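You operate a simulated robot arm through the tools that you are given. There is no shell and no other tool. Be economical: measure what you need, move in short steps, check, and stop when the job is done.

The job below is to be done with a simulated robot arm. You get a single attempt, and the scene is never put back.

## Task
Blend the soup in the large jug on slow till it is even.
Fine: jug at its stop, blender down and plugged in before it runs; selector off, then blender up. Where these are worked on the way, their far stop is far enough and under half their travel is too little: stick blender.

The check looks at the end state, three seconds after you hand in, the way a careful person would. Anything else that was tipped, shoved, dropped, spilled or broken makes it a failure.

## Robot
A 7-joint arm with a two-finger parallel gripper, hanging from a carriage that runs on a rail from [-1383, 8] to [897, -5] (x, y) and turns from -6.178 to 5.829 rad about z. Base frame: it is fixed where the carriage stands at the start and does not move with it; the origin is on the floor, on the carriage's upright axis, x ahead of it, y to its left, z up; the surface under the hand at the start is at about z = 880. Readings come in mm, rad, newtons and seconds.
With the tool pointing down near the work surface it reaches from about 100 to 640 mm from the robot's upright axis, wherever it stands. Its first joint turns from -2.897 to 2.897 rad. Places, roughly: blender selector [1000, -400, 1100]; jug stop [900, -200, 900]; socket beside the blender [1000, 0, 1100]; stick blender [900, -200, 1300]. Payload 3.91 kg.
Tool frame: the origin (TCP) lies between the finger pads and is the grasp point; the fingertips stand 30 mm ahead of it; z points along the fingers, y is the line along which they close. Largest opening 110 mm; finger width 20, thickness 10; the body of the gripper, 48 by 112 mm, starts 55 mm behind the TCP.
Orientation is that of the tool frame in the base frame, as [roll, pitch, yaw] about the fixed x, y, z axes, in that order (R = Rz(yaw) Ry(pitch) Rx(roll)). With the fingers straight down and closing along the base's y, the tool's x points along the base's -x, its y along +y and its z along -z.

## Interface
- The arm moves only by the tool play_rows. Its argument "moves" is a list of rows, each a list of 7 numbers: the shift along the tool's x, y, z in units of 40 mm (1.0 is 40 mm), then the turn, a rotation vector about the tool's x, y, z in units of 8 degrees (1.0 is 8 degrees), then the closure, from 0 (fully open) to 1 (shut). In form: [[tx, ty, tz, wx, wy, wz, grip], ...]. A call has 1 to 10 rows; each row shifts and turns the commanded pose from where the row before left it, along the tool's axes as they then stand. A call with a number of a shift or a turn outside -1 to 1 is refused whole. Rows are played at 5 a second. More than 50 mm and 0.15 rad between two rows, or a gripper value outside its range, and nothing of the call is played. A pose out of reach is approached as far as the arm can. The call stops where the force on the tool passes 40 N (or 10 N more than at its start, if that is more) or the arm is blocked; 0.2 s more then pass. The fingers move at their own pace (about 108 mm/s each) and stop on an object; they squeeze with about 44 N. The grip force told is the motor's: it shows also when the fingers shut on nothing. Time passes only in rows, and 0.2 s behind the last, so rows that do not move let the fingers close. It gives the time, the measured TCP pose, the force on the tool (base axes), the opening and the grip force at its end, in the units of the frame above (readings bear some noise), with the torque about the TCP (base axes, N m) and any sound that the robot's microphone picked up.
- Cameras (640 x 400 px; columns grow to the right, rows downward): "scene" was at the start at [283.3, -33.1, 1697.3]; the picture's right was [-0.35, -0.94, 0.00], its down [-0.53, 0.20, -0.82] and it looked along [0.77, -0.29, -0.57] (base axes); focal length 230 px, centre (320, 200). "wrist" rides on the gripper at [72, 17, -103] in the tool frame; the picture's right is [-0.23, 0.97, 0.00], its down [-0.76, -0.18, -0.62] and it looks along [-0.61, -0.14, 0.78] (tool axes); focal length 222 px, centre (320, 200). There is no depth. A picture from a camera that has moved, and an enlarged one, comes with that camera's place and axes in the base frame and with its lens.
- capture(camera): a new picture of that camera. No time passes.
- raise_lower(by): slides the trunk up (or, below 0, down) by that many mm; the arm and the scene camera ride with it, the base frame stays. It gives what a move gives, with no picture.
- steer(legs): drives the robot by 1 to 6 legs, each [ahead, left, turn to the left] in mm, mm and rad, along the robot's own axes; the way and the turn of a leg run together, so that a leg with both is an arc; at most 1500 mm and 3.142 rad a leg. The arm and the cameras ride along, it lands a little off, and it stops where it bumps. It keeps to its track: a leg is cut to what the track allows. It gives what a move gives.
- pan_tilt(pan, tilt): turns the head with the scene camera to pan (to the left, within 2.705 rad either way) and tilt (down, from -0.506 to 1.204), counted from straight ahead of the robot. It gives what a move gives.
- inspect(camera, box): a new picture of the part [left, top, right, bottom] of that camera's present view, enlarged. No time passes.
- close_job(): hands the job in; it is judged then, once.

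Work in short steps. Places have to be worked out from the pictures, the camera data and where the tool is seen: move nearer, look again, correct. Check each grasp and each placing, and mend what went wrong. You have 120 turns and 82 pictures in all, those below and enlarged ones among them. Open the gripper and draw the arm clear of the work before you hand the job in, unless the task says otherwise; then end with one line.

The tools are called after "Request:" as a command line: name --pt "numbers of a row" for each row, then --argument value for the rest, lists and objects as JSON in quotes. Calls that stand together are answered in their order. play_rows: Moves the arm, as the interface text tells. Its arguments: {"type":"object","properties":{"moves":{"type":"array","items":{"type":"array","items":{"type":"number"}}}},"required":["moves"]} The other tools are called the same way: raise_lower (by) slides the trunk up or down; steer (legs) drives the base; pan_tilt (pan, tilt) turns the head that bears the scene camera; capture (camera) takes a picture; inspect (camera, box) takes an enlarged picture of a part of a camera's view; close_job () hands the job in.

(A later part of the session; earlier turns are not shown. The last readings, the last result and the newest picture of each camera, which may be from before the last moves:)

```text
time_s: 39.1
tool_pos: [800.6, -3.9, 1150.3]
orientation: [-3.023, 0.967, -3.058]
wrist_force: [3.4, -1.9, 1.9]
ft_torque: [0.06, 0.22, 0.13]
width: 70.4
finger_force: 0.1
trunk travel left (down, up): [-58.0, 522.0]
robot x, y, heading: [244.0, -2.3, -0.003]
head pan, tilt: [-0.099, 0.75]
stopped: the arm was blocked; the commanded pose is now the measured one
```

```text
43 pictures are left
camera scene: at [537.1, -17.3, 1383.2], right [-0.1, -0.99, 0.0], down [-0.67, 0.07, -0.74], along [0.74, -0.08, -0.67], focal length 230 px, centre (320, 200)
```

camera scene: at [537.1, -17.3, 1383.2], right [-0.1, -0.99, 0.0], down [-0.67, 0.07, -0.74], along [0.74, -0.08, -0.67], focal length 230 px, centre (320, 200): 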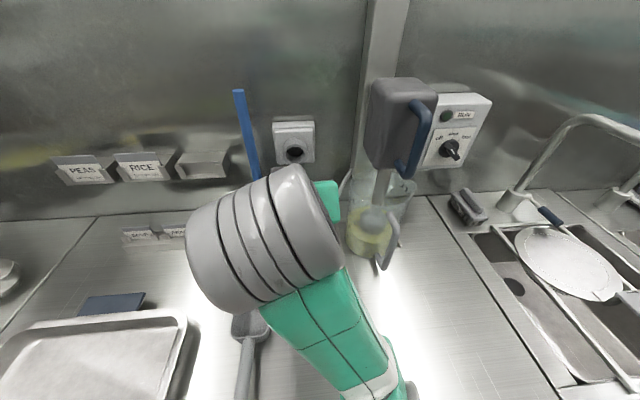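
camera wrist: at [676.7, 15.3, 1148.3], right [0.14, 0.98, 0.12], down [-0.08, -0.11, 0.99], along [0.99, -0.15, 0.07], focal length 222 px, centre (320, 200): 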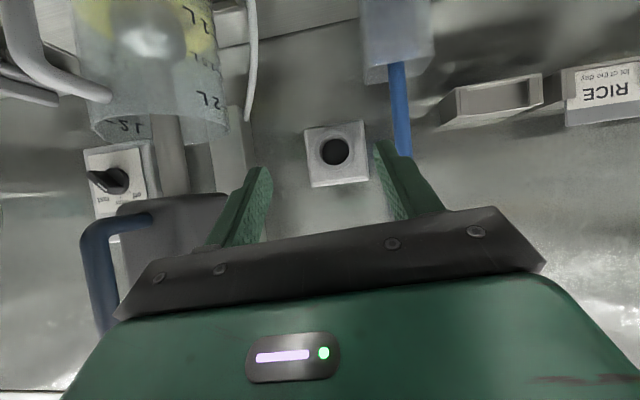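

The arm was blocked while lowering (likely a link low down). I raise the trunk back 120 mm and look around for what it met.

Request:
raise_lower --by 130

Request:
pan_tilt --pan 0.1 --tilt 1.1

Request:
capture --camera "scene"

```text
time_s: 40.7
tool_pos: [786.3, 3.4, 1278.8]
orientation: [-3.036, 0.955, -3.061]
wrist_force: [-0.3, 0.2, -0.2]
ft_torque: [0.0, 0.0, -0.01]
width: 70.3
finger_force: 0.1
trunk travel left (down, up): [-188.0, 392.0]
robot x, y, heading: [242.7, -3.6, -0.0]
head pan, tilt: [-0.099, 0.75]
```

```text
time_s: 41.5
tool_pos: [787.8, 2.3, 1278.3]
orientation: [-3.036, 0.956, -3.062]
wrist_force: [-0.1, 0.1, -0.1]
ft_torque: [0.01, 0.04, 0.01]
width: 70.4
finger_force: 0.0
trunk travel left (down, up): [-188.0, 392.0]
robot x, y, heading: [245.5, -1.8, -0.008]
head pan, tilt: [0.099, 1.1]
```

```text
42 pictures are left
camera scene: at [507.2, 2.0, 1488.9], right [0.1, -1.0, 0.0], down [-0.89, -0.09, -0.45], along [0.45, 0.04, -0.89], focal length 230 px, centre (320, 200)
```

scene: 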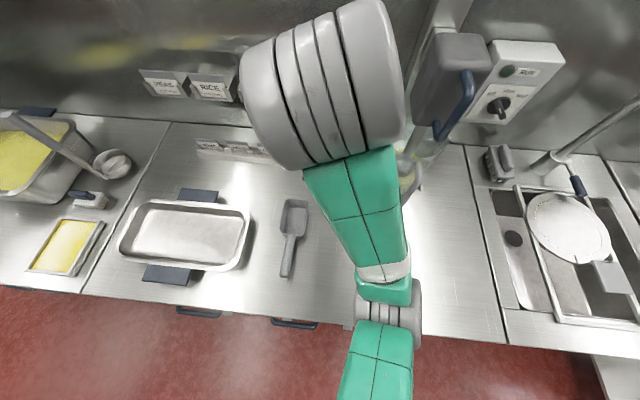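

The elbow hangs low near the counter edge, so I keep the trunk higher and reach down with the arm instead. I first level the tool, then descend partly.

Request:
play_rows --pt "0 0 0 -0.29 0.6 0.33 0.36" --pt "0 0 0 0 0.55 0 0.36" --pt "0.7 0 0.7 0 0 0 0.36" --pt "0.7 0 0.7 0 0 0 0.36" --pt "0.7 0 0.7 0 0 0 0.36" --pt "0.7 0 0.7 0 0 0 0.36" --pt "0.7 0 0.7 0 0 0 0.36"

Request:
capture --camera "scene"

Request:
capture --camera "wrist"

```text
time_s: 43.1
tool_pos: [788.5, 2.5, 1079.4]
orientation: [-3.141, 0.798, 3.138]
wrist_force: [-0.1, 0.5, 0.0]
ft_torque: [-0.01, 0.02, 0.0]
width: 70.4
finger_force: 0.0
trunk travel left (down, up): [-188.0, 392.0]
robot x, y, heading: [244.1, -1.5, -0.003]
head pan, tilt: [0.099, 1.1]
```

```text
41 pictures are left
camera scene: at [507.0, 2.1, 1488.9], right [0.1, -1.0, 0.0], down [-0.89, -0.09, -0.45], along [0.45, 0.04, -0.89], focal length 230 px, centre (320, 200)
```

scene: 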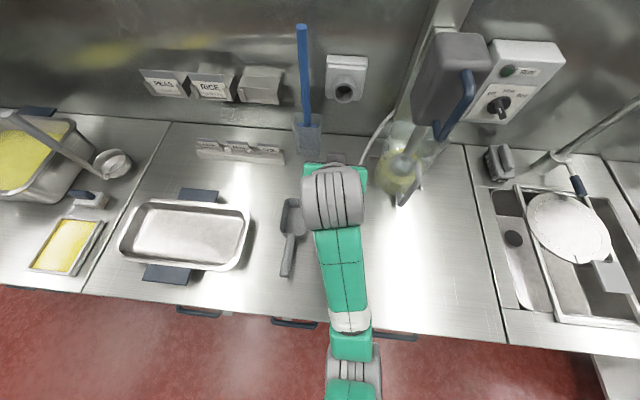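

```text
40 pictures are left
camera wrist: at [666.5, 19.4, 1100.7], right [0.16, 0.97, 0.16], down [0.08, -0.18, 0.98], along [0.98, -0.15, -0.11], focal length 222 px, centre (320, 200)
```

wrist: 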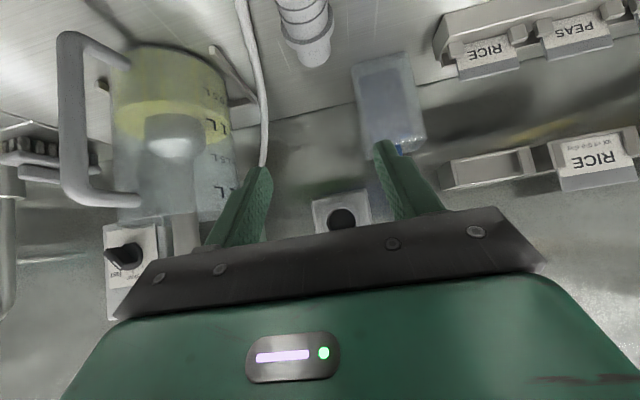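

The way down is free. The plug axis is at y ≈ -1 and it is fatter than thought (~45 mm body, ~60 mm collar). I open to 85 mm and descend most of the way.

Request:
play_rows --pt "0.41 -0.03 0.76 0 0 0 0.2" --pt "0.41 -0.03 0.76 0 0 0 0.2" --pt "0.41 -0.03 0.76 0 0 0 0.2"

Request:
capture --camera "wrist"

Request:
inspect --camera "scene" --box '[250, 20, 450, 260]'

```text
time_s: 43.9
tool_pos: [819.2, -1.4, 979.1]
orientation: [3.142, 0.797, 3.137]
wrist_force: [0.2, 0.0, -0.8]
ft_torque: [-0.01, 0.01, 0.01]
width: 88.2
finger_force: 0.0
trunk travel left (down, up): [-188.0, 392.0]
robot x, y, heading: [240.4, -1.4, -0.001]
head pan, tilt: [0.099, 1.1]
```

```text
39 pictures are left
camera wrist: at [696.3, 17.7, 1000.4], right [0.16, 0.97, 0.16], down [0.09, -0.18, 0.98], along [0.98, -0.15, -0.11], focal length 222 px, centre (320, 200)
```

wrist: 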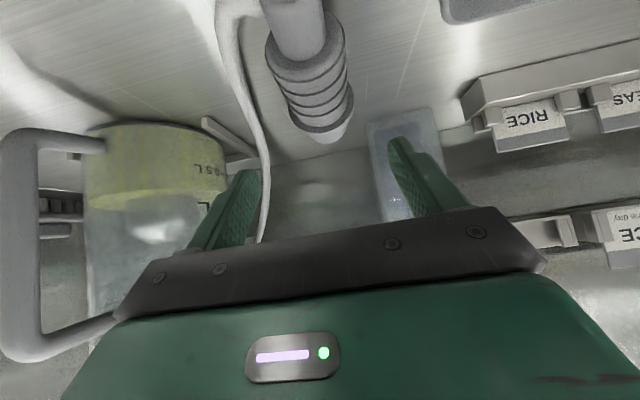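

```text
1.67 times, centred on (350, 140) of scene
camera zoom: at [507.2, 2.1, 1488.9], right [0.1, -1.0, 0.0], down [-0.89, -0.09, -0.45], along [0.45, 0.04, -0.89], focal length 383 px, centre (270, 300)
```

zoom: 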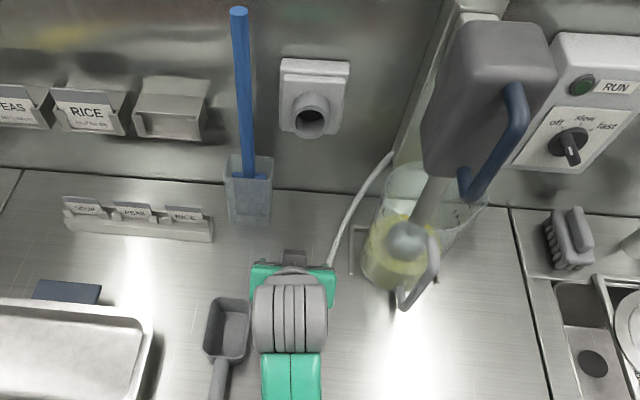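

Ridged body spans x ≈ 816–865, axis y ≈ 3. I go down the last 65 mm onto it.

Request:
play_rows --pt "0.28 0.06 0.5 0 0 0 0.1" --pt "0.28 0.06 0.5 0 0 0 0.1" --pt "0.26 0 0.46 0 0 0 0.1" --pt "0 0 0 0 0 0 0.1"

Request:
capture --camera "wrist"

```text
time_s: 44.9
tool_pos: [839.2, 3.6, 917.5]
orientation: [3.14, 0.797, 3.137]
wrist_force: [-0.7, -0.3, -0.2]
ft_torque: [0.04, 0.03, 0.03]
width: 98.8
finger_force: 0.0
trunk travel left (down, up): [-188.0, 392.0]
robot x, y, heading: [246.6, -3.9, -0.005]
head pan, tilt: [0.099, 1.1]
```

```text
37 pictures are left
camera wrist: at [716.5, 21.8, 938.1], right [0.16, 0.97, 0.16], down [0.09, -0.18, 0.98], along [0.98, -0.15, -0.11], focal length 222 px, centre (320, 200)
```

wrist: 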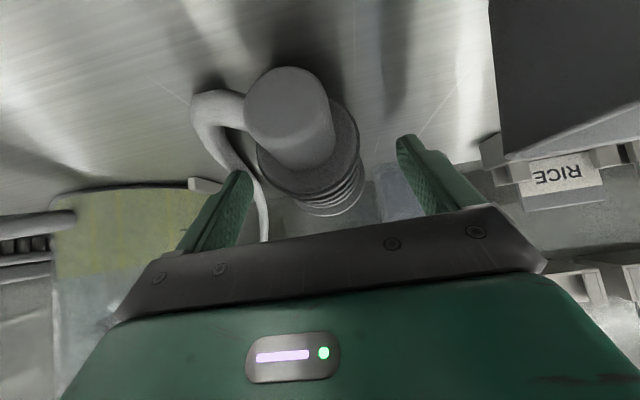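

Plug body is between the fingers. I close on it.

Request:
play_rows --pt "0 0 0 0 0 0 0.4" --pt "0 0 0 0 0 0 1" --pt "0 0 0 0 0 0 1" --pt "0 0 0 0 0 0 1"

Request:
capture --camera "wrist"

```text
time_s: 45.9
tool_pos: [838.0, 3.5, 916.6]
orientation: [3.141, 0.797, 3.138]
wrist_force: [-0.2, -1.3, 0.4]
ft_torque: [0.0, 0.04, 0.0]
width: 50.5
finger_force: 44.3
trunk travel left (down, up): [-188.0, 392.0]
robot x, y, heading: [244.5, -3.9, 0.001]
head pan, tilt: [0.099, 1.1]
```

```text
36 pictures are left
camera wrist: at [716.4, 21.7, 938.4], right [0.16, 0.97, 0.16], down [0.09, -0.18, 0.98], along [0.98, -0.15, -0.11], focal length 222 px, centre (320, 200)
```

wrist: 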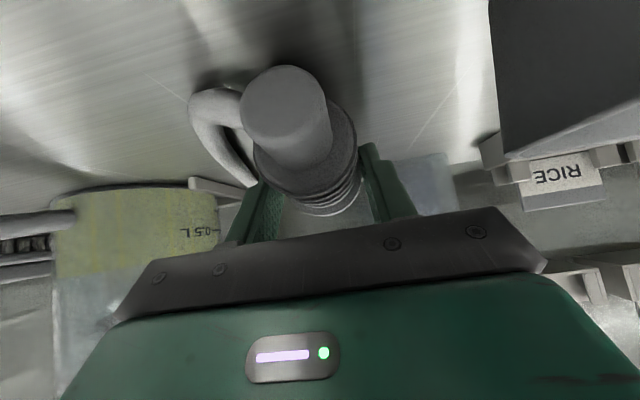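

Firm grip at 50.5 mm. I lift straight up with the trunk by 190 mm, bringing the plug level with the socket, then look.

Request:
raise_lower --by 194

Request:
capture --camera "wrist"

Request:
pan_tilt --pan 0.0 --tilt 1.0

Request:
capture --camera "scene"

```text
time_s: 48.0
tool_pos: [839.0, 3.1, 1111.6]
orientation: [3.141, 0.796, 3.138]
wrist_force: [-0.7, 0.5, -0.8]
ft_torque: [0.02, 0.0, -0.02]
width: 51.0
finger_force: 43.9
trunk travel left (down, up): [-382.0, 198.0]
robot x, y, heading: [244.3, 0.6, -0.003]
head pan, tilt: [0.099, 1.1]
```

```text
35 pictures are left
camera wrist: at [716.4, 21.7, 1132.3], right [0.16, 0.97, 0.16], down [0.09, -0.18, 0.98], along [0.98, -0.15, -0.11], focal length 222 px, centre (320, 200)
```

wrist: 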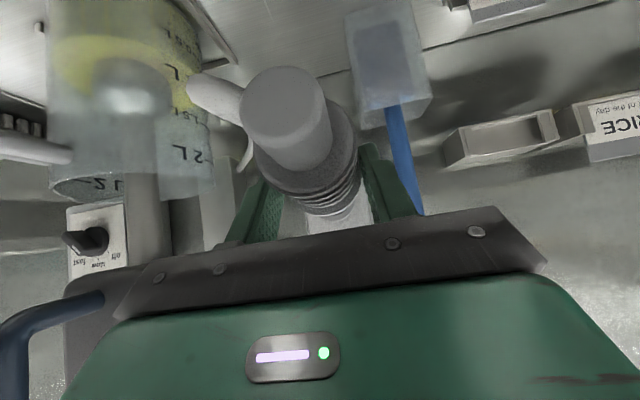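

```text
time_s: 48.7
tool_pos: [839.2, 3.2, 1110.5]
orientation: [3.141, 0.798, 3.138]
wrist_force: [-0.1, 0.4, -0.7]
ft_torque: [-0.01, 0.04, 0.01]
width: 50.7
finger_force: 44.2
trunk travel left (down, up): [-382.0, 198.0]
robot x, y, heading: [242.0, -3.1, -0.003]
head pan, tilt: [0.0, 1.0]
```

```text
34 pictures are left
camera scene: at [514.0, -4.2, 1689.4], right [0.0, -1.0, 0.0], down [-0.84, 0.0, -0.54], along [0.54, 0.0, -0.84], focal length 230 px, centre (320, 200)
```

scene: 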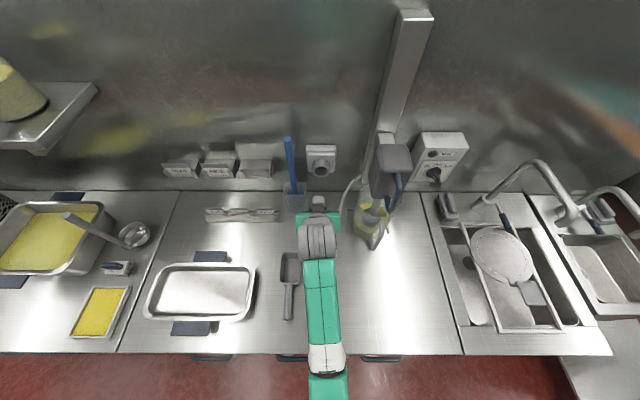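

Request:
inspect --camera "scene" --box '[270, 130, 370, 260]'

Request:
inspect --camera "wrist" --box '[220, 40, 430, 245]'

```text
3.08 times, centred on (320, 195) of scene
camera zoom: at [514.0, -4.2, 1689.4], right [0.0, -1.0, 0.0], down [-0.84, 0.0, -0.54], along [0.54, 0.0, -0.84], focal length 708 px, centre (320, 215)
```

zoom: 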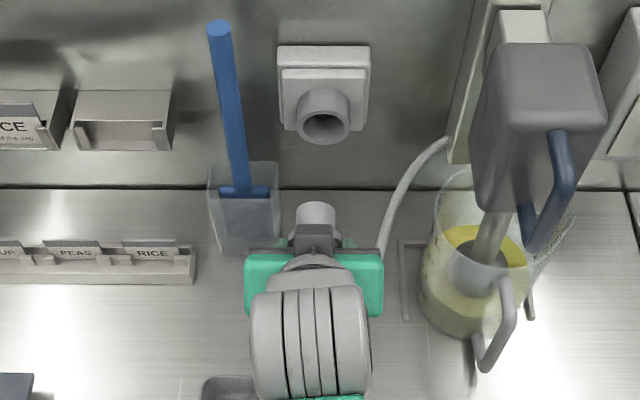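

```text
1.95 times, centred on (325, 142) of wrist
camera zoom: at [716.4, 21.7, 1132.4], right [0.16, 0.97, 0.16], down [0.09, -0.18, 0.98], along [0.98, -0.15, -0.11], focal length 433 px, centre (310, 312)
```

zoom: 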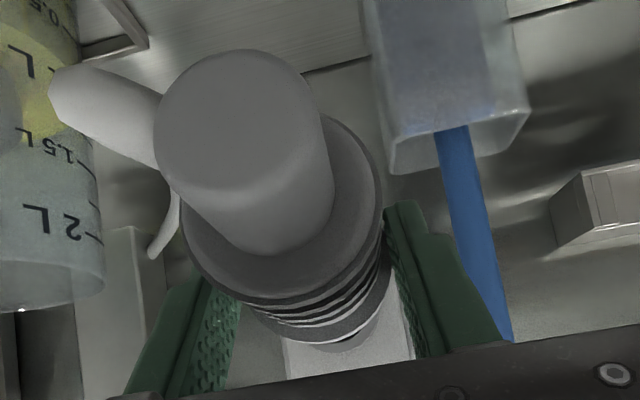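

The socket tube opening comes out at about (1004, -6, 1103) from five sightlines; the plug nose is at x ≈ 900–915, about 9 mm to its left. I correct y by -9 mm and drive 70 mm ahead.

Request:
play_rows --pt "0 -0.225 0 0 0 0 1" --pt "0 0 0 0 0 0 1"

Request:
steer --legs '[[70, 0, 0]]'

Request:
inspect --camera "scene" --box '[270, 130, 370, 260]'

Request:
inspect --camera "wrist" --box '[220, 40, 430, 245]'

```text
time_s: 49.3
tool_pos: [838.7, -5.8, 1111.0]
orientation: [-3.142, 0.797, 3.139]
wrist_force: [-0.3, -0.5, -1.2]
ft_torque: [0.0, -0.01, 0.0]
width: 50.7
finger_force: 44.2
trunk travel left (down, up): [-382.0, 198.0]
robot x, y, heading: [242.5, -1.3, -0.002]
head pan, tilt: [0.0, 1.0]
```

```text
time_s: 50.3
tool_pos: [909.1, -6.9, 1112.0]
orientation: [3.141, 0.798, 3.135]
wrist_force: [0.2, -0.1, -1.2]
ft_torque: [0.01, 0.01, 0.01]
width: 50.7
finger_force: 44.2
trunk travel left (down, up): [-382.0, 198.0]
robot x, y, heading: [314.5, -1.7, 0.0]
head pan, tilt: [0.0, 1.0]
```

```text
3.08 times, centred on (320, 195) of scene
camera zoom: at [583.4, -4.9, 1689.4], right [0.0, -1.0, 0.0], down [-0.84, 0.0, -0.54], along [0.54, 0.0, -0.84], focal length 708 px, centre (320, 215)
```

zoom: 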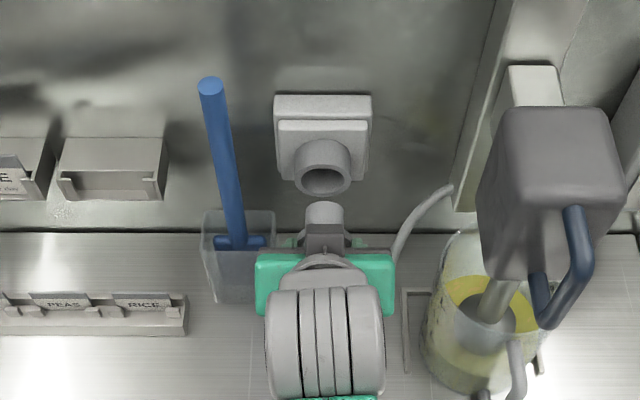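

```text
1.95 times, centred on (325, 142) of wrist
camera zoom: at [786.2, 11.7, 1132.9], right [0.16, 0.97, 0.16], down [0.09, -0.18, 0.98], along [0.98, -0.15, -0.11], focal length 433 px, centre (310, 312)
```

zoom: 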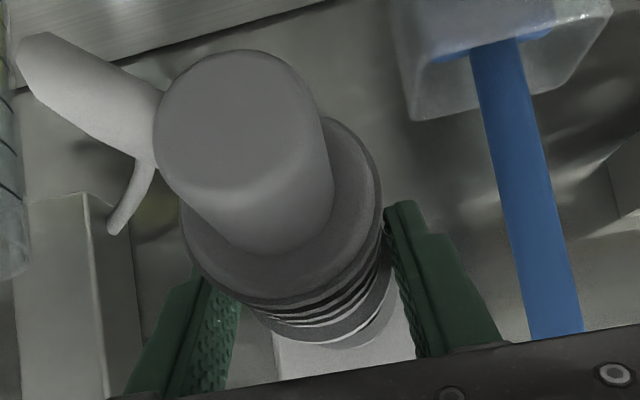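

Plug nose tip is at x ≈ 960, nearly lined up (needs about +1 mm y, -3 mm z). I correct and advance 36 mm.

Request:
play_rows --pt "0.05 0.03 0.05 0 0 0 1" --pt "-0.2 0 0.2 0 0 0 1" --pt "-0.2 0 0.2 0 0 0 1" --pt "-0.2 0 0.2 0 0 0 1" --pt "0 0 0 0 0 0 1"

Request:
inspect --camera "scene" --box '[290, 150, 350, 230]'

```text
time_s: 51.5
tool_pos: [942.7, -5.3, 1109.0]
orientation: [3.141, 0.797, 3.136]
wrist_force: [-0.4, 0.6, -0.7]
ft_torque: [-0.03, -0.02, 0.02]
width: 50.8
finger_force: 43.8
trunk travel left (down, up): [-382.0, 198.0]
robot x, y, heading: [313.9, -1.4, 0.002]
head pan, tilt: [0.0, 1.0]
```

```text
5.00 times, centred on (320, 190) of scene
camera zoom: at [583.5, -4.9, 1689.4], right [0.0, -1.0, 0.0], down [-0.84, 0.0, -0.54], along [0.54, 0.0, -0.84], focal length 1150 px, centre (320, 250)
```

zoom: 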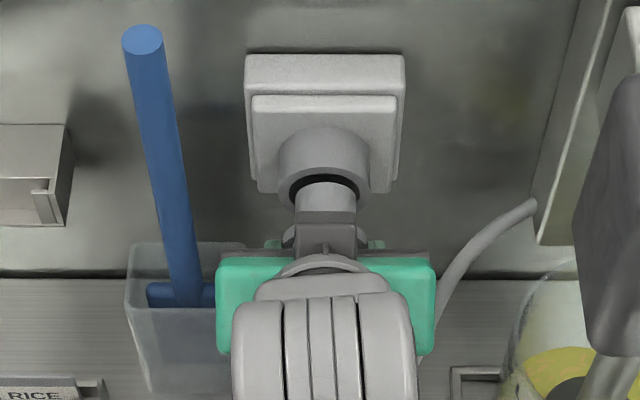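

The nose is entering the tube with an even gap. I push in gently.

Request:
play_rows --pt "-0.1 0.02 0.1 0 0 0 1" --pt "-0.1 0 0.1 0 0 0 1" --pt "-0.1 0 0.1 0 0 0 1" --pt "-0.1 0 0.1 0 0 0 1" --pt "-0.1 0 0.1 0 0 0 1" --pt "0 0 0 0 0 0 1"

Request:
inspect --camera "scene" --box '[290, 150, 350, 230]'

```text
time_s: 52.9
tool_pos: [971.8, -5.2, 1110.0]
orientation: [-3.141, 0.797, 3.137]
wrist_force: [-0.1, 0.2, 1.3]
ft_torque: [0.0, -0.06, -0.01]
width: 50.8
finger_force: 44.5
trunk travel left (down, up): [-382.0, 198.0]
robot x, y, heading: [314.3, -5.5, -0.0]
head pan, tilt: [0.0, 1.0]
```

```text
5.00 times, centred on (320, 190) of scene
camera zoom: at [583.4, -4.9, 1689.4], right [0.0, -1.0, 0.0], down [-0.84, 0.0, -0.54], along [0.54, 0.0, -0.84], focal length 1150 px, centre (320, 250)
```

zoom: 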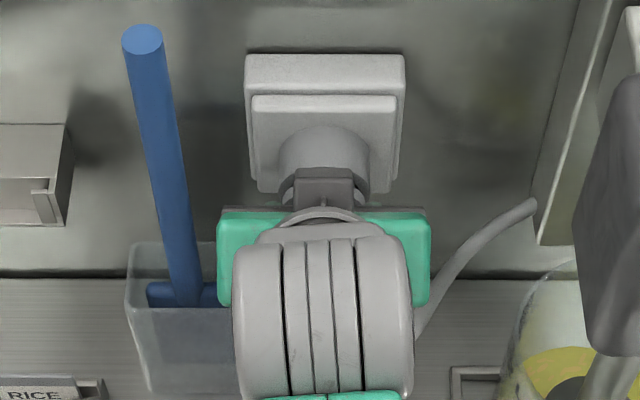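

Request:
play_rows --pt "-0.08 0 0.08 0 0 0 1" --pt "-0.08 0 0.08 0 0 0 1" --pt "-0.08 0 0.08 0 0 0 1" --pt "-0.08 0 0.08 0 0 0 1" --pt "-0.08 0 0.08 0 0 0 1" --pt "0 0 0 0 0 0 1"

Request:
inspect --camera "scene" --box '[290, 150, 350, 230]'

```text
time_s: 53.4
tool_pos: [973.4, -5.3, 1109.8]
orientation: [-3.141, 0.794, 3.138]
wrist_force: [-26.2, -1.2, 9.0]
ft_torque: [-0.08, 0.11, -0.08]
width: 50.6
finger_force: 43.9
trunk travel left (down, up): [-382.0, 198.0]
robot x, y, heading: [314.6, 2.6, -0.003]
head pan, tilt: [0.0, 1.0]
stopped in row 2: the force on the tool passed its limit at 48 N (the readings are from after the stop); the commanded pose is now the measured one
```

```text
5.00 times, centred on (320, 190) of scene
camera zoom: at [581.0, -4.9, 1688.8], right [0.0, -1.0, 0.0], down [-0.84, 0.0, -0.54], along [0.54, 0.0, -0.84], focal length 1150 px, centre (320, 250)
```

zoom: 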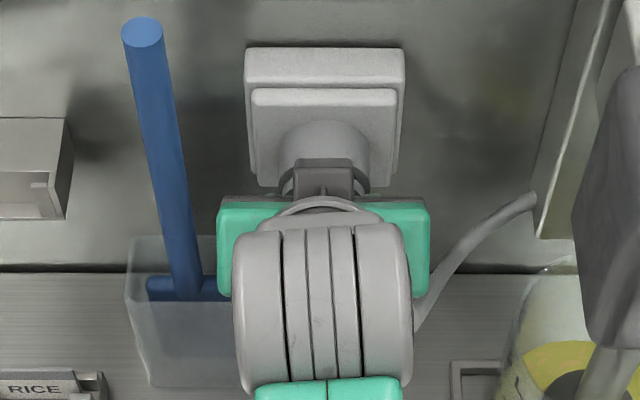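

It bottomed with a firm stop. I open the fingers and back off to see whether the plug stays in.

Request:
play_rows --pt "0 0 0 0 0 0 0.4" --pt "0 0 0 0 0 0 0.25" --pt "0 0 0 0 0 0 0.25" --pt "0 0 -0.4 0 0 0 0.25" --pt "0 0 -0.8 0 0 0 0.25" --pt "0 0 -1 0 0 0 0.25" --pt "0 0 -1 0 0 0 0.25"

Request:
capture --camera "wrist"

Request:
inspect --camera "scene" --box '[270, 130, 370, 260]'

```text
time_s: 54.0
tool_pos: [972.2, 5.8, 1109.2]
orientation: [3.134, 0.795, -3.139]
wrist_force: [-24.0, 14.4, 7.8]
ft_torque: [0.02, 0.09, -0.56]
width: 75.5
finger_force: 0.0
trunk travel left (down, up): [-382.0, 198.0]
robot x, y, heading: [310.7, -0.7, 0.006]
head pan, tilt: [0.0, 1.0]
stopped in row 2: the force on the tool passed its limit at 41 N (the readings are from after the stop); the commanded pose is now the measured one
```

```text
26 pictures are left
camera wrist: at [849.9, 22.8, 1130.8], right [0.15, 0.97, 0.17], down [0.09, -0.18, 0.98], along [0.98, -0.13, -0.12], focal length 222 px, centre (320, 200)
```

wrist: 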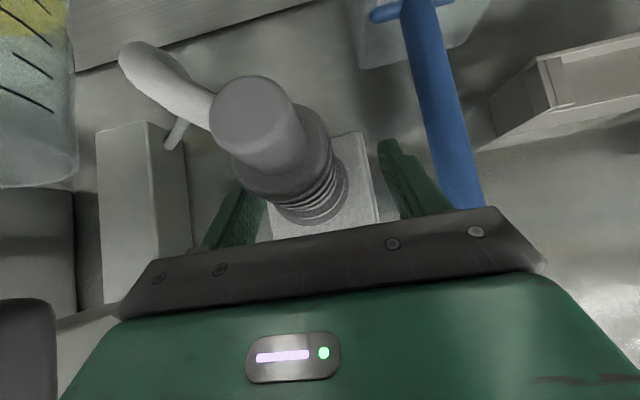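

```text
3.08 times, centred on (320, 195) of scene
camera zoom: at [580.8, -3.1, 1688.7], right [0.0, -1.0, 0.0], down [-0.84, 0.0, -0.54], along [0.54, 0.0, -0.84], focal length 708 px, centre (320, 215)
```

zoom: 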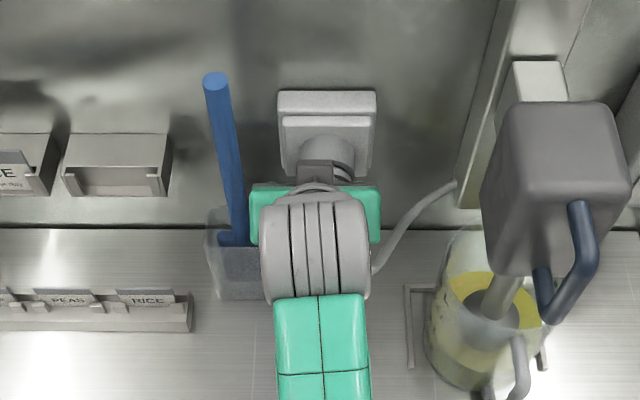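

Opening pushed the hand +11 mm in y; something touches the -y finger. I back off a little along the tool axis and read the forces.

Request:
play_rows --pt "0 0 -0.15 0 0 0 0.35" --pt "0 0 -0.15 0 0 0 0.35"

```text
time_s: 54.6
tool_pos: [968.6, -0.4, 1118.6]
orientation: [-3.141, 0.799, -3.14]
wrist_force: [-0.6, 0.1, -0.6]
ft_torque: [0.0, -0.03, -0.03]
width: 71.6
finger_force: 0.2
trunk travel left (down, up): [-382.0, 198.0]
robot x, y, heading: [314.1, -4.2, 0.001]
head pan, tilt: [0.0, 1.0]
```

Free now, with no forces. I back off further along the axis and look at the plug.

Request:
play_rows --pt "0 0 -0.4 0 0 0 0.3" --pt "0 0 -0.8 0 0 0 0.3" --pt "0 0 -0.8 0 0 0 0.3" --pt "0 0 -0.8 0 0 0 0.3"

Request:
capture --camera "wrist"

Request:
inspect --camera "scene" --box '[270, 130, 370, 260]'

```text
time_s: 55.6
tool_pos: [888.9, -1.4, 1194.0]
orientation: [3.141, 0.798, -3.14]
wrist_force: [0.0, -0.3, 1.1]
ft_torque: [0.01, 0.01, 0.01]
width: 77.3
finger_force: 0.0
trunk travel left (down, up): [-382.0, 198.0]
robot x, y, heading: [311.3, -5.9, -0.002]
head pan, tilt: [0.0, 1.0]
```

```text
24 pictures are left
camera wrist: at [766.0, 16.3, 1216.5], right [0.16, 0.97, 0.16], down [0.09, -0.18, 0.98], along [0.98, -0.14, -0.11], focal length 222 px, centre (320, 200)
```

wrist: 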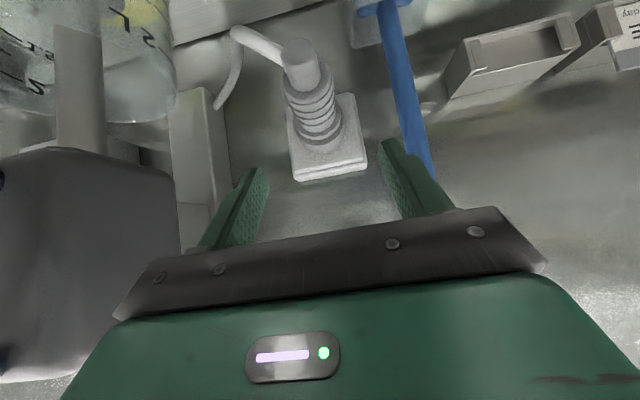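

```text
3.08 times, centred on (320, 195) of scene
camera zoom: at [582.7, -4.4, 1689.4], right [0.0, -1.0, 0.0], down [-0.84, 0.0, -0.54], along [0.54, 0.0, -0.84], focal length 708 px, centre (320, 215)
```

zoom: 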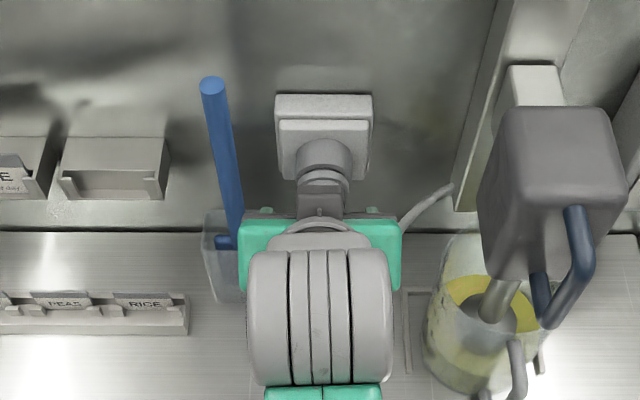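

The plug is seated straight in the socket. For the selector (≈ (1000, -377, 1095)) I drive back 160 mm, then move across to y ≈ -377 while turning the hand horizontal.

Request:
steer --legs '[[-160, 0, 0]]'

Request:
play_rows --pt "0 -0.94 0 0 0 0 0.3" --pt "0 -0.94 0 0 0 0 0.3" --pt "0 -0.94 0 0 0 0 0.3" --pt "0 -0.94 0 0 0 0 0.3" --pt "0 -0.94 0 0 0 0 0.3" --pt "0 -0.94 0 0 0 0 0.3" --pt "0 -0.94 0 0 0 0 0.3" --pt "0 -0.94 0 0 0 0 0.3" --pt "0 -0.94 0 0 0 0 0.3" --pt "0 -0.94 0 0 0 0 0.3"

Request:
play_rows --pt "0 0 0 0 -0.9 0 0.3" --pt "0 0 0 0 -0.9 0 0.3" --pt "0 0 0 0 -0.9 0 0.3" --pt "0 0 0 0 -0.9 0 0.3" --pt "0 0 0 0 -0.9 0 0.3" --pt "0 0 0 0 -0.9 0 0.3" --pt "0 0 0 0 0 0 0.3"

Request:
capture --camera "wrist"

```text
time_s: 57.0
tool_pos: [732.2, -1.1, 1194.7]
orientation: [3.141, 0.8, -3.141]
wrist_force: [-0.5, 0.2, 0.5]
ft_torque: [-0.01, -0.06, 0.01]
width: 76.9
finger_force: 0.0
trunk travel left (down, up): [-382.0, 198.0]
robot x, y, heading: [154.6, 0.7, -0.002]
head pan, tilt: [0.0, 1.0]
```

```text
time_s: 59.2
tool_pos: [733.0, -376.0, 1193.7]
orientation: [3.14, 0.798, 3.139]
wrist_force: [-0.5, 1.7, 0.0]
ft_torque: [0.0, -0.01, -0.06]
width: 76.6
finger_force: 0.1
trunk travel left (down, up): [-382.0, 198.0]
robot x, y, heading: [154.9, 0.7, -0.006]
head pan, tilt: [0.0, 1.0]
```

```text
time_s: 60.9
tool_pos: [732.4, -376.7, 1195.3]
orientation: [3.081, 1.552, 3.083]
wrist_force: [0.4, 0.1, 0.5]
ft_torque: [0.02, 0.0, 0.0]
width: 77.0
finger_force: 0.0
trunk travel left (down, up): [-382.0, 198.0]
robot x, y, heading: [154.1, 2.5, -0.004]
head pan, tilt: [0.0, 1.0]
```

```text
22 pictures are left
camera wrist: at [629.8, -358.7, 1124.8], right [0.0, 0.97, 0.23], down [-0.61, -0.18, 0.77], along [0.79, -0.14, 0.59], focal length 222 px, centre (320, 200)
```

wrist: 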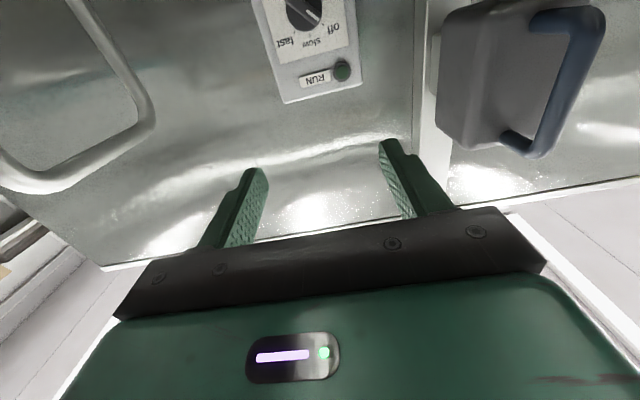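

Request:
inspect --camera "wrist" --box '[240, 0, 370, 100]'

```text
4.00 times, centred on (305, 50) of wrist
camera zoom: at [629.8, -358.7, 1124.8], right [0.0, 0.97, 0.23], down [-0.61, -0.18, 0.77], along [0.79, -0.14, 0.59], focal length 888 px, centre (380, 800)
```

zoom: 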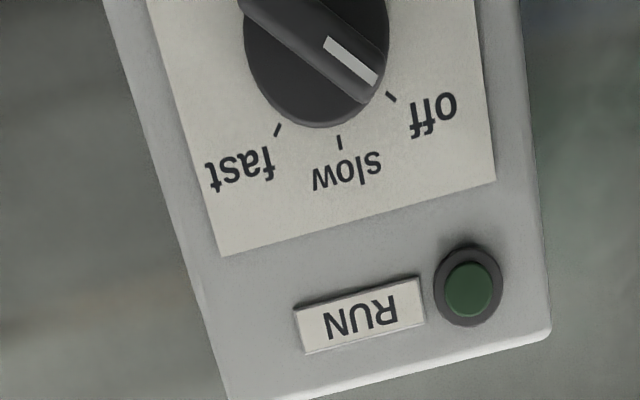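

The pointer is at "off", "slow" is ~40° clockwise seen from the front. Knob ≈ (988, -375, 1100). I lower to its level, pre-roll the hand -40° to fit across the lever, and drive 130 mm closer.

Request:
play_rows --pt "0.8 0 0 0 0 0 0.3" --pt "0.8 0 0 0 0 0 0.3" --pt "0.75 0 0 0 0 0 0.3" --pt "0 0 0 0 0 -1 0.3" --pt "0 0 0 0 0 -1 0.3" --pt "0 0 0 0 0 -1 0.3" --pt "0 0 0 0 0 -1 0.3" --pt "0 0 0 0 0 -1 0.3"

Request:
steer --legs '[[130, 0, 0]]'

Request:
capture --camera "wrist"

```text
time_s: 62.6
tool_pos: [731.6, -378.2, 1100.7]
orientation: [-1.598, 0.871, -1.593]
wrist_force: [-0.7, -0.6, 0.1]
ft_torque: [-0.06, -0.01, 0.0]
width: 76.8
finger_force: 0.0
trunk travel left (down, up): [-382.0, 198.0]
robot x, y, heading: [155.5, -1.8, -0.001]
head pan, tilt: [0.0, 1.0]
```

```text
time_s: 63.9
tool_pos: [858.0, -377.7, 1100.2]
orientation: [-1.598, 0.875, -1.592]
wrist_force: [-1.2, -1.2, -0.2]
ft_torque: [0.0, 0.0, -0.04]
width: 77.0
finger_force: 0.0
trunk travel left (down, up): [-382.0, 198.0]
robot x, y, heading: [285.3, -2.8, -0.001]
head pan, tilt: [0.0, 1.0]
```

```text
20 pictures are left
camera wrist: at [756.0, -410.6, 1037.2], right [-0.01, 0.89, -0.45], down [-0.61, 0.35, 0.71], along [0.79, 0.28, 0.54], focal length 222 px, centre (320, 200)
```

wrist: 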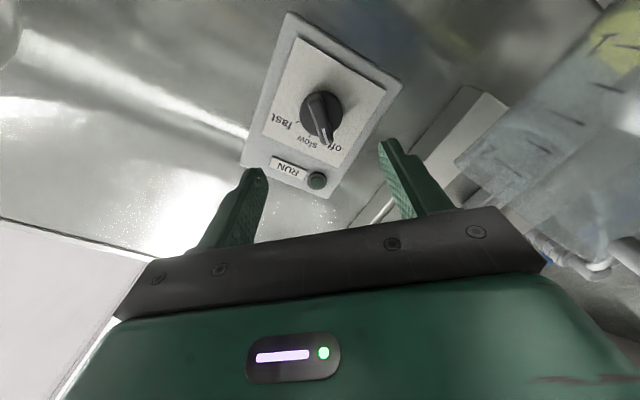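

Request:
inspect --camera "wrist" --box '[270, 70, 370, 170]'

```text
4.00 times, centred on (320, 120) of wrist
camera zoom: at [756.0, -410.6, 1037.2], right [-0.01, 0.89, -0.45], down [-0.61, 0.35, 0.71], along [0.79, 0.28, 0.54], focal length 888 px, centre (320, 520)
```

zoom: 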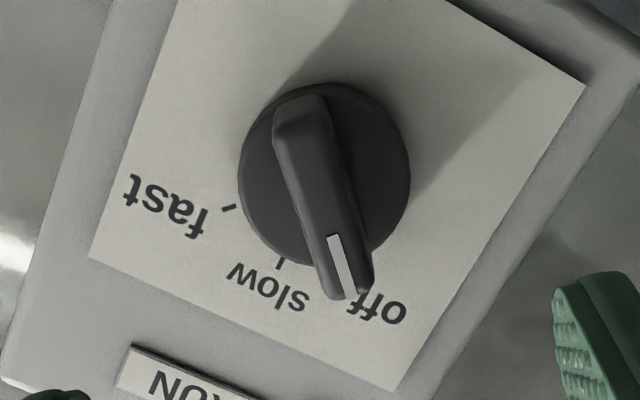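

The lever stands at ~45°, well centred. I roll 4° more, narrow the fingers to ~45 mm, and advance 64 mm.

Request:
play_rows --pt "0 0 0.5 0 0 -0.5 0.58" --pt "0 0 0.6 0 0 0 0.58" --pt "0 0 0.5 0 0 0 0.58"

Request:
capture --camera "wrist"

```text
time_s: 64.7
tool_pos: [920.9, -377.2, 1099.6]
orientation: [-1.598, 0.803, -1.588]
wrist_force: [-0.3, -0.2, 0.8]
ft_torque: [0.01, -0.01, -0.01]
width: 46.2
finger_force: 0.0
trunk travel left (down, up): [-382.0, 198.0]
robot x, y, heading: [285.8, -2.2, -0.0]
head pan, tilt: [0.0, 1.0]
```

```text
18 pictures are left
camera wrist: at [818.9, -415.0, 1037.4], right [-0.01, 0.86, -0.51], down [-0.61, 0.4, 0.68], along [0.79, 0.32, 0.52], focal length 222 px, centre (320, 200)
```

wrist: 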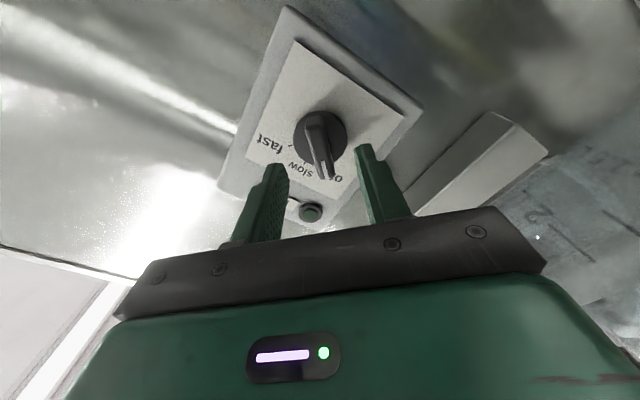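

Lever is between the fingers. I advance in small steps, feeling for contact.

Request:
play_rows --pt "0 0 0.2 0 0 0 0.58" --pt "0 0 0.2 0 0 0 0.58" --pt "0 0 0.2 0 0 0 0.58" --pt "0 0 0.1 0 0 0 0.58" --pt "0 0 0.1 0 0 0 0.58"

Request:
capture --camera "wrist"

```text
time_s: 65.9
tool_pos: [953.5, -377.8, 1098.4]
orientation: [-1.597, 0.804, -1.587]
wrist_force: [0.2, -0.4, -1.0]
ft_torque: [0.01, 0.03, -0.03]
width: 46.2
finger_force: 0.0
trunk travel left (down, up): [-382.0, 198.0]
robot x, y, heading: [282.1, -1.2, -0.002]
head pan, tilt: [0.0, 1.0]
```

```text
17 pictures are left
camera wrist: at [851.7, -414.4, 1037.0], right [-0.01, 0.86, -0.51], down [-0.61, 0.4, 0.68], along [0.79, 0.32, 0.52], focal length 222 px, centre (320, 200)
```

wrist: 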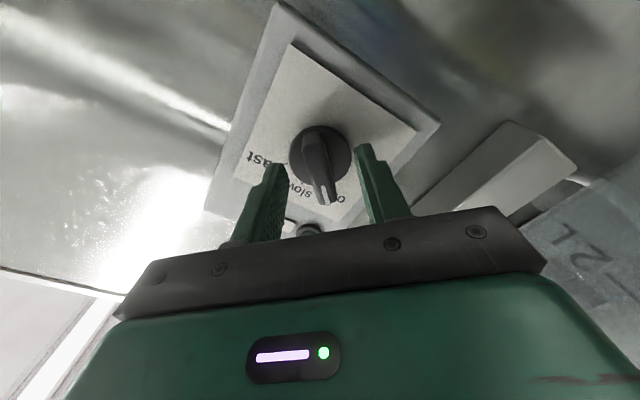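

Request:
play_rows --pt "0 0 0.1 0 0 0 0.58" --pt "0 0 0.1 0 0 0 0.58" --pt "0 0 0.1 0 0 0 0.58" --pt "0 0 0 0 0 0 0.58"

Request:
capture --camera "wrist"

```text
time_s: 66.9
tool_pos: [964.6, -376.1, 1100.3]
orientation: [-1.597, 0.803, -1.589]
wrist_force: [-0.4, -0.3, 0.6]
ft_torque: [0.02, 0.04, 0.03]
width: 46.2
finger_force: 0.0
out of reach, approached as far as the arm can: row 3
trunk travel left (down, up): [-382.0, 198.0]
robot x, y, heading: [284.5, -2.5, -0.005]
head pan, tilt: [0.0, 1.0]
```

```text
16 pictures are left
camera wrist: at [862.5, -412.6, 1039.2], right [-0.01, 0.86, -0.51], down [-0.61, 0.4, 0.68], along [0.79, 0.32, 0.52], focal length 222 px, centre (320, 200)
```

wrist: 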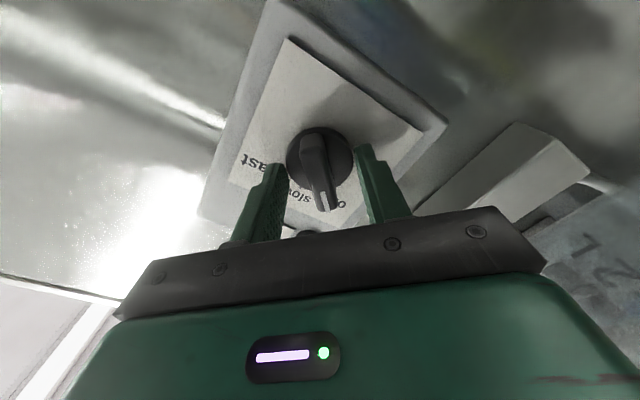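

The arm is at its reach limit. I back off 40 mm, drive 60 mm ahead and re-check before touching.

Request:
play_rows --pt "0 0 -0.6 0 0 0 0.58" --pt "0 0 -0.6 0 0 0 0.58" --pt "0 0 -0.6 0 0 0 0.58"

Request:
steer --legs '[[60, 0, 0]]'

```text
time_s: 67.7
tool_pos: [892.9, -373.7, 1103.1]
orientation: [-1.597, 0.805, -1.587]
wrist_force: [-0.1, -0.7, 0.2]
ft_torque: [0.01, -0.01, -0.02]
width: 46.5
finger_force: 0.0
trunk travel left (down, up): [-382.0, 198.0]
robot x, y, heading: [282.0, -1.1, -0.003]
head pan, tilt: [0.0, 1.0]
```

```text
time_s: 68.7
tool_pos: [951.4, -373.7, 1101.6]
orientation: [-1.597, 0.804, -1.587]
wrist_force: [0.3, -0.8, -0.7]
ft_torque: [0.01, 0.02, 0.01]
width: 46.3
finger_force: 0.0
trunk travel left (down, up): [-382.0, 198.0]
robot x, y, heading: [341.8, -3.8, -0.003]
head pan, tilt: [0.0, 1.0]
```

Request:
play_rows --pt "0.09 -0.02 0.12 0 0 0 0.58" --pt "0 0 0.12 0 0 0 0.58" --pt "0 0 0.12 0 0 0 0.58" --pt "0 0 0.1 0 0 0 0.58" --pt "0 0 0 0 0 0 0.58"

Request:
capture --camera "wrist"

```text
time_s: 69.9
tool_pos: [970.9, -376.5, 1100.6]
orientation: [-1.598, 0.802, -1.587]
wrist_force: [-1.0, 0.6, 0.9]
ft_torque: [0.0, -0.04, 0.02]
width: 46.2
finger_force: 0.1
trunk travel left (down, up): [-382.0, 198.0]
robot x, y, heading: [339.0, -1.4, -0.002]
head pan, tilt: [0.0, 1.0]
```

```text
15 pictures are left
camera wrist: at [868.1, -414.1, 1038.2], right [-0.01, 0.86, -0.51], down [-0.61, 0.4, 0.68], along [0.79, 0.32, 0.52], focal length 222 px, centre (320, 200)
```

wrist: 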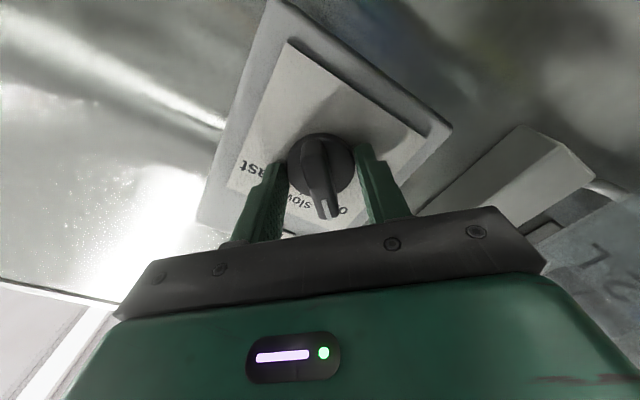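

Fingertips are level with the knob and straddle the lever. I close.

Request:
play_rows --pt "0 0 0 0 0 0 0.8" --pt "0 0 0 0 0 0 1" --pt "0 0 0 0 0 0 1" --pt "0 0 0 0 0 0 1"

Request:
inspect --camera "wrist" --box '[220, 100, 420, 240]'

```text
time_s: 70.9
tool_pos: [971.3, -378.1, 1099.7]
orientation: [-1.596, 0.802, -1.589]
wrist_force: [-1.3, -0.1, -0.1]
ft_torque: [0.01, 0.13, 0.05]
width: 45.3
finger_force: 45.2
trunk travel left (down, up): [-382.0, 198.0]
robot x, y, heading: [340.9, -3.8, 0.001]
head pan, tilt: [0.0, 1.0]
```

```text
2.86 times, centred on (320, 170) of wrist
camera zoom: at [868.1, -414.2, 1038.2], right [-0.01, 0.86, -0.51], down [-0.61, 0.4, 0.68], along [0.79, 0.32, 0.52], focal length 635 px, centre (320, 286)
```

zoom: 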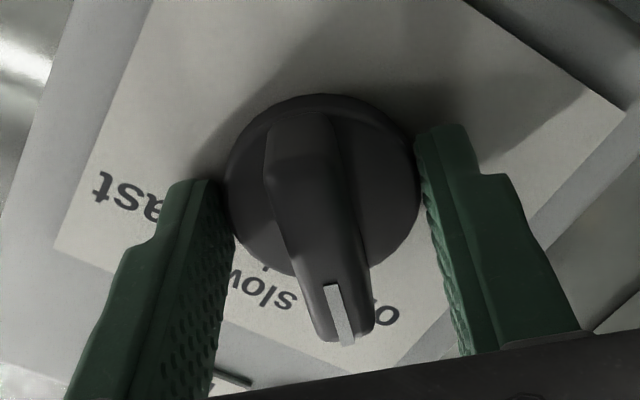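

The fingers hold the round knob base (45 mm) rather than the lever. I open, back out 14 mm and close on the lever.

Request:
play_rows --pt "0 0 0 0 0 0 0.5" --pt "0 0 0 0 0 0 0.5" --pt "0 0 -0.2 0 0 0 0.5" --pt "0 0 -0.17 0 0 0 0.55" --pt "0 0 0 0 0 0 0.8" --pt "0 0 0 0 0 0 1" --pt "0 0 0 0 0 0 1" --pt "0 0 0 0 0 0 1"

Request:
inspect --camera "wrist" --box '[220, 100, 420, 240]'

```text
time_s: 72.7
tool_pos: [957.3, -376.8, 1100.3]
orientation: [-1.596, 0.804, -1.586]
wrist_force: [1.2, 2.4, -1.8]
ft_torque: [-0.02, -0.98, -0.07]
width: 14.2
finger_force: 45.0
trunk travel left (down, up): [-382.0, 198.0]
robot x, y, heading: [340.9, -1.5, 0.004]
head pan, tilt: [0.0, 1.0]
```

```text
2.86 times, centred on (320, 170) of wrist
camera zoom: at [853.7, -413.7, 1038.3], right [-0.01, 0.86, -0.51], down [-0.61, 0.4, 0.68], along [0.79, 0.32, 0.52], focal length 635 px, centre (320, 286)
```

zoom: 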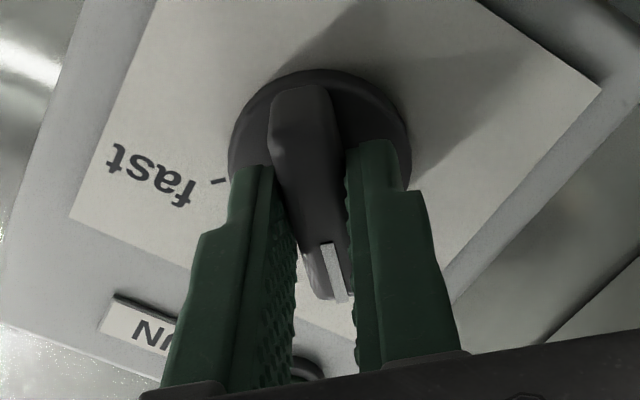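

The lever is gripped (14 mm). Everything is ready (jug at stop, blender down, plugged in), so I turn 40° clockwise toward "slow".

Request:
play_rows --pt "0 0 0 0 0 0.8 1" --pt "0 0 0 0 0 0.8 1" --pt "0 0 0 0 0 0.8 1" --pt "0 0 0 0 0 0.8 1" --pt "0 0 0 0 0 0.8 1" --pt "0 0 0 0 0 0.8 1" --pt "0 0 0 0 0 0.2 1" --pt "0 0 0 0 0 0 1"

Request:
capture --camera "wrist"

```text
time_s: 74.5
tool_pos: [955.9, -376.4, 1100.5]
orientation: [-1.858, 1.5, -1.858]
wrist_force: [17.0, -2.4, -21.9]
ft_torque: [0.04, 0.19, -0.86]
width: 13.9
finger_force: 45.2
trunk travel left (down, up): [-382.0, 198.0]
robot x, y, heading: [344.4, -2.4, 0.001]
head pan, tilt: [0.0, 1.0]
```

```text
12 pictures are left
camera wrist: at [853.1, -362.8, 1028.8], right [0.0, 0.99, 0.16], down [-0.61, -0.13, 0.78], along [0.79, -0.1, 0.6], focal length 222 px, centre (320, 200)
```

wrist: 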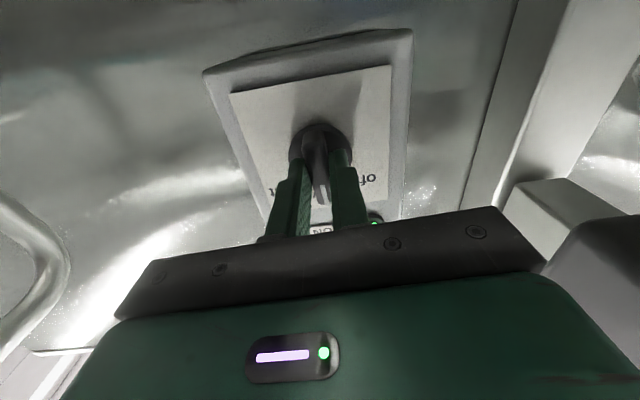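

The RUN lamp looks lit. I check the lamp and soup in the scene view.

Request:
inspect --camera "scene" --box '[310, 120, 510, 280]'

```text
2.50 times, centred on (410, 200) of scene
camera zoom: at [612.1, -4.4, 1689.5], right [0.0, -1.0, 0.0], down [-0.84, 0.0, -0.54], along [0.54, 0.0, -0.84], focal length 575 px, centre (95, 200)
```

zoom: 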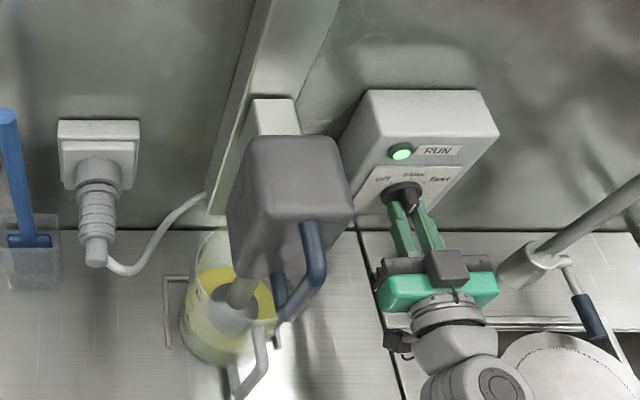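

RUN is lit with the pointer at slow. I hold and let it blend.

Request:
play_rows --pt "0 0 0 0 0 0 1" --pt "0 0 0 0 0 0 1" --pt "0 0 0 0 0 0 1" --pt "0 0 0 0 0 0 1" --pt "0 0 0 0 0 0 1" --pt "0 0 0 0 0 0 1" --pt "0 0 0 0 0 0 1" --pt "0 0 0 0 0 0 1" --pt "0 0 0 0 0 0 1" --pt "0 0 0 0 0 0 1"

Request:
play_rows --pt "0 0 0 0 0 0 1" --pt "0 0 0 0 0 0 1" --pt "0 0 0 0 0 0 1" --pt "0 0 0 0 0 0 1" --pt "0 0 0 0 0 0 1" --pt "0 0 0 0 0 0 1" --pt "0 0 0 0 0 0 1" --pt "0 0 0 0 0 0 1" --pt "0 0 0 0 0 0 1" --pt "0 0 0 0 0 0 1"

Request:
inspect --camera "scene" --box '[360, 190, 440, 290]'

```text
time_s: 76.1
tool_pos: [956.1, -376.4, 1099.9]
orientation: [-1.871, 1.5, -1.87]
wrist_force: [6.7, -0.3, -7.0]
ft_torque: [0.02, -0.58, -0.77]
width: 13.9
finger_force: 45.0
trunk travel left (down, up): [-382.0, 198.0]
robot x, y, heading: [339.9, -2.6, -0.003]
head pan, tilt: [0.0, 1.0]
stopped in row 7: the force on the tool passed its limit at 40 N (the readings are from after the stop); the commanded pose is now the measured one
```

```text
time_s: 78.3
tool_pos: [956.4, -375.1, 1099.5]
orientation: [-1.853, 1.501, -1.852]
wrist_force: [7.6, 1.3, -7.1]
ft_torque: [0.03, -0.13, -0.75]
width: 13.8
finger_force: 44.4
trunk travel left (down, up): [-382.0, 198.0]
robot x, y, heading: [343.2, 0.4, 0.001]
head pan, tilt: [0.0, 1.0]
```

```text
4.00 times, centred on (400, 240) of scene
camera zoom: at [612.1, -4.4, 1689.6], right [0.0, -1.0, 0.0], down [-0.84, 0.0, -0.54], along [0.54, 0.0, -0.84], focal length 920 px, centre (0, 40)
```

zoom: 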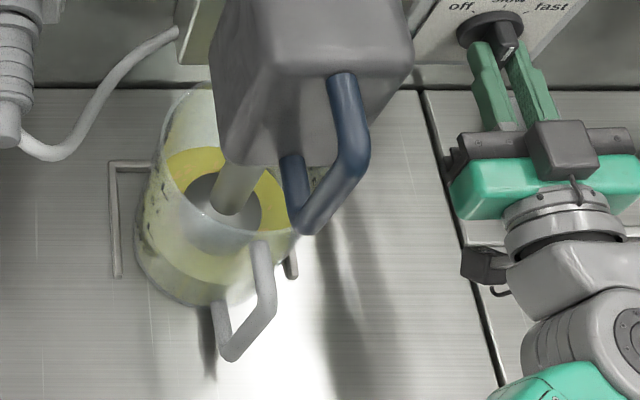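

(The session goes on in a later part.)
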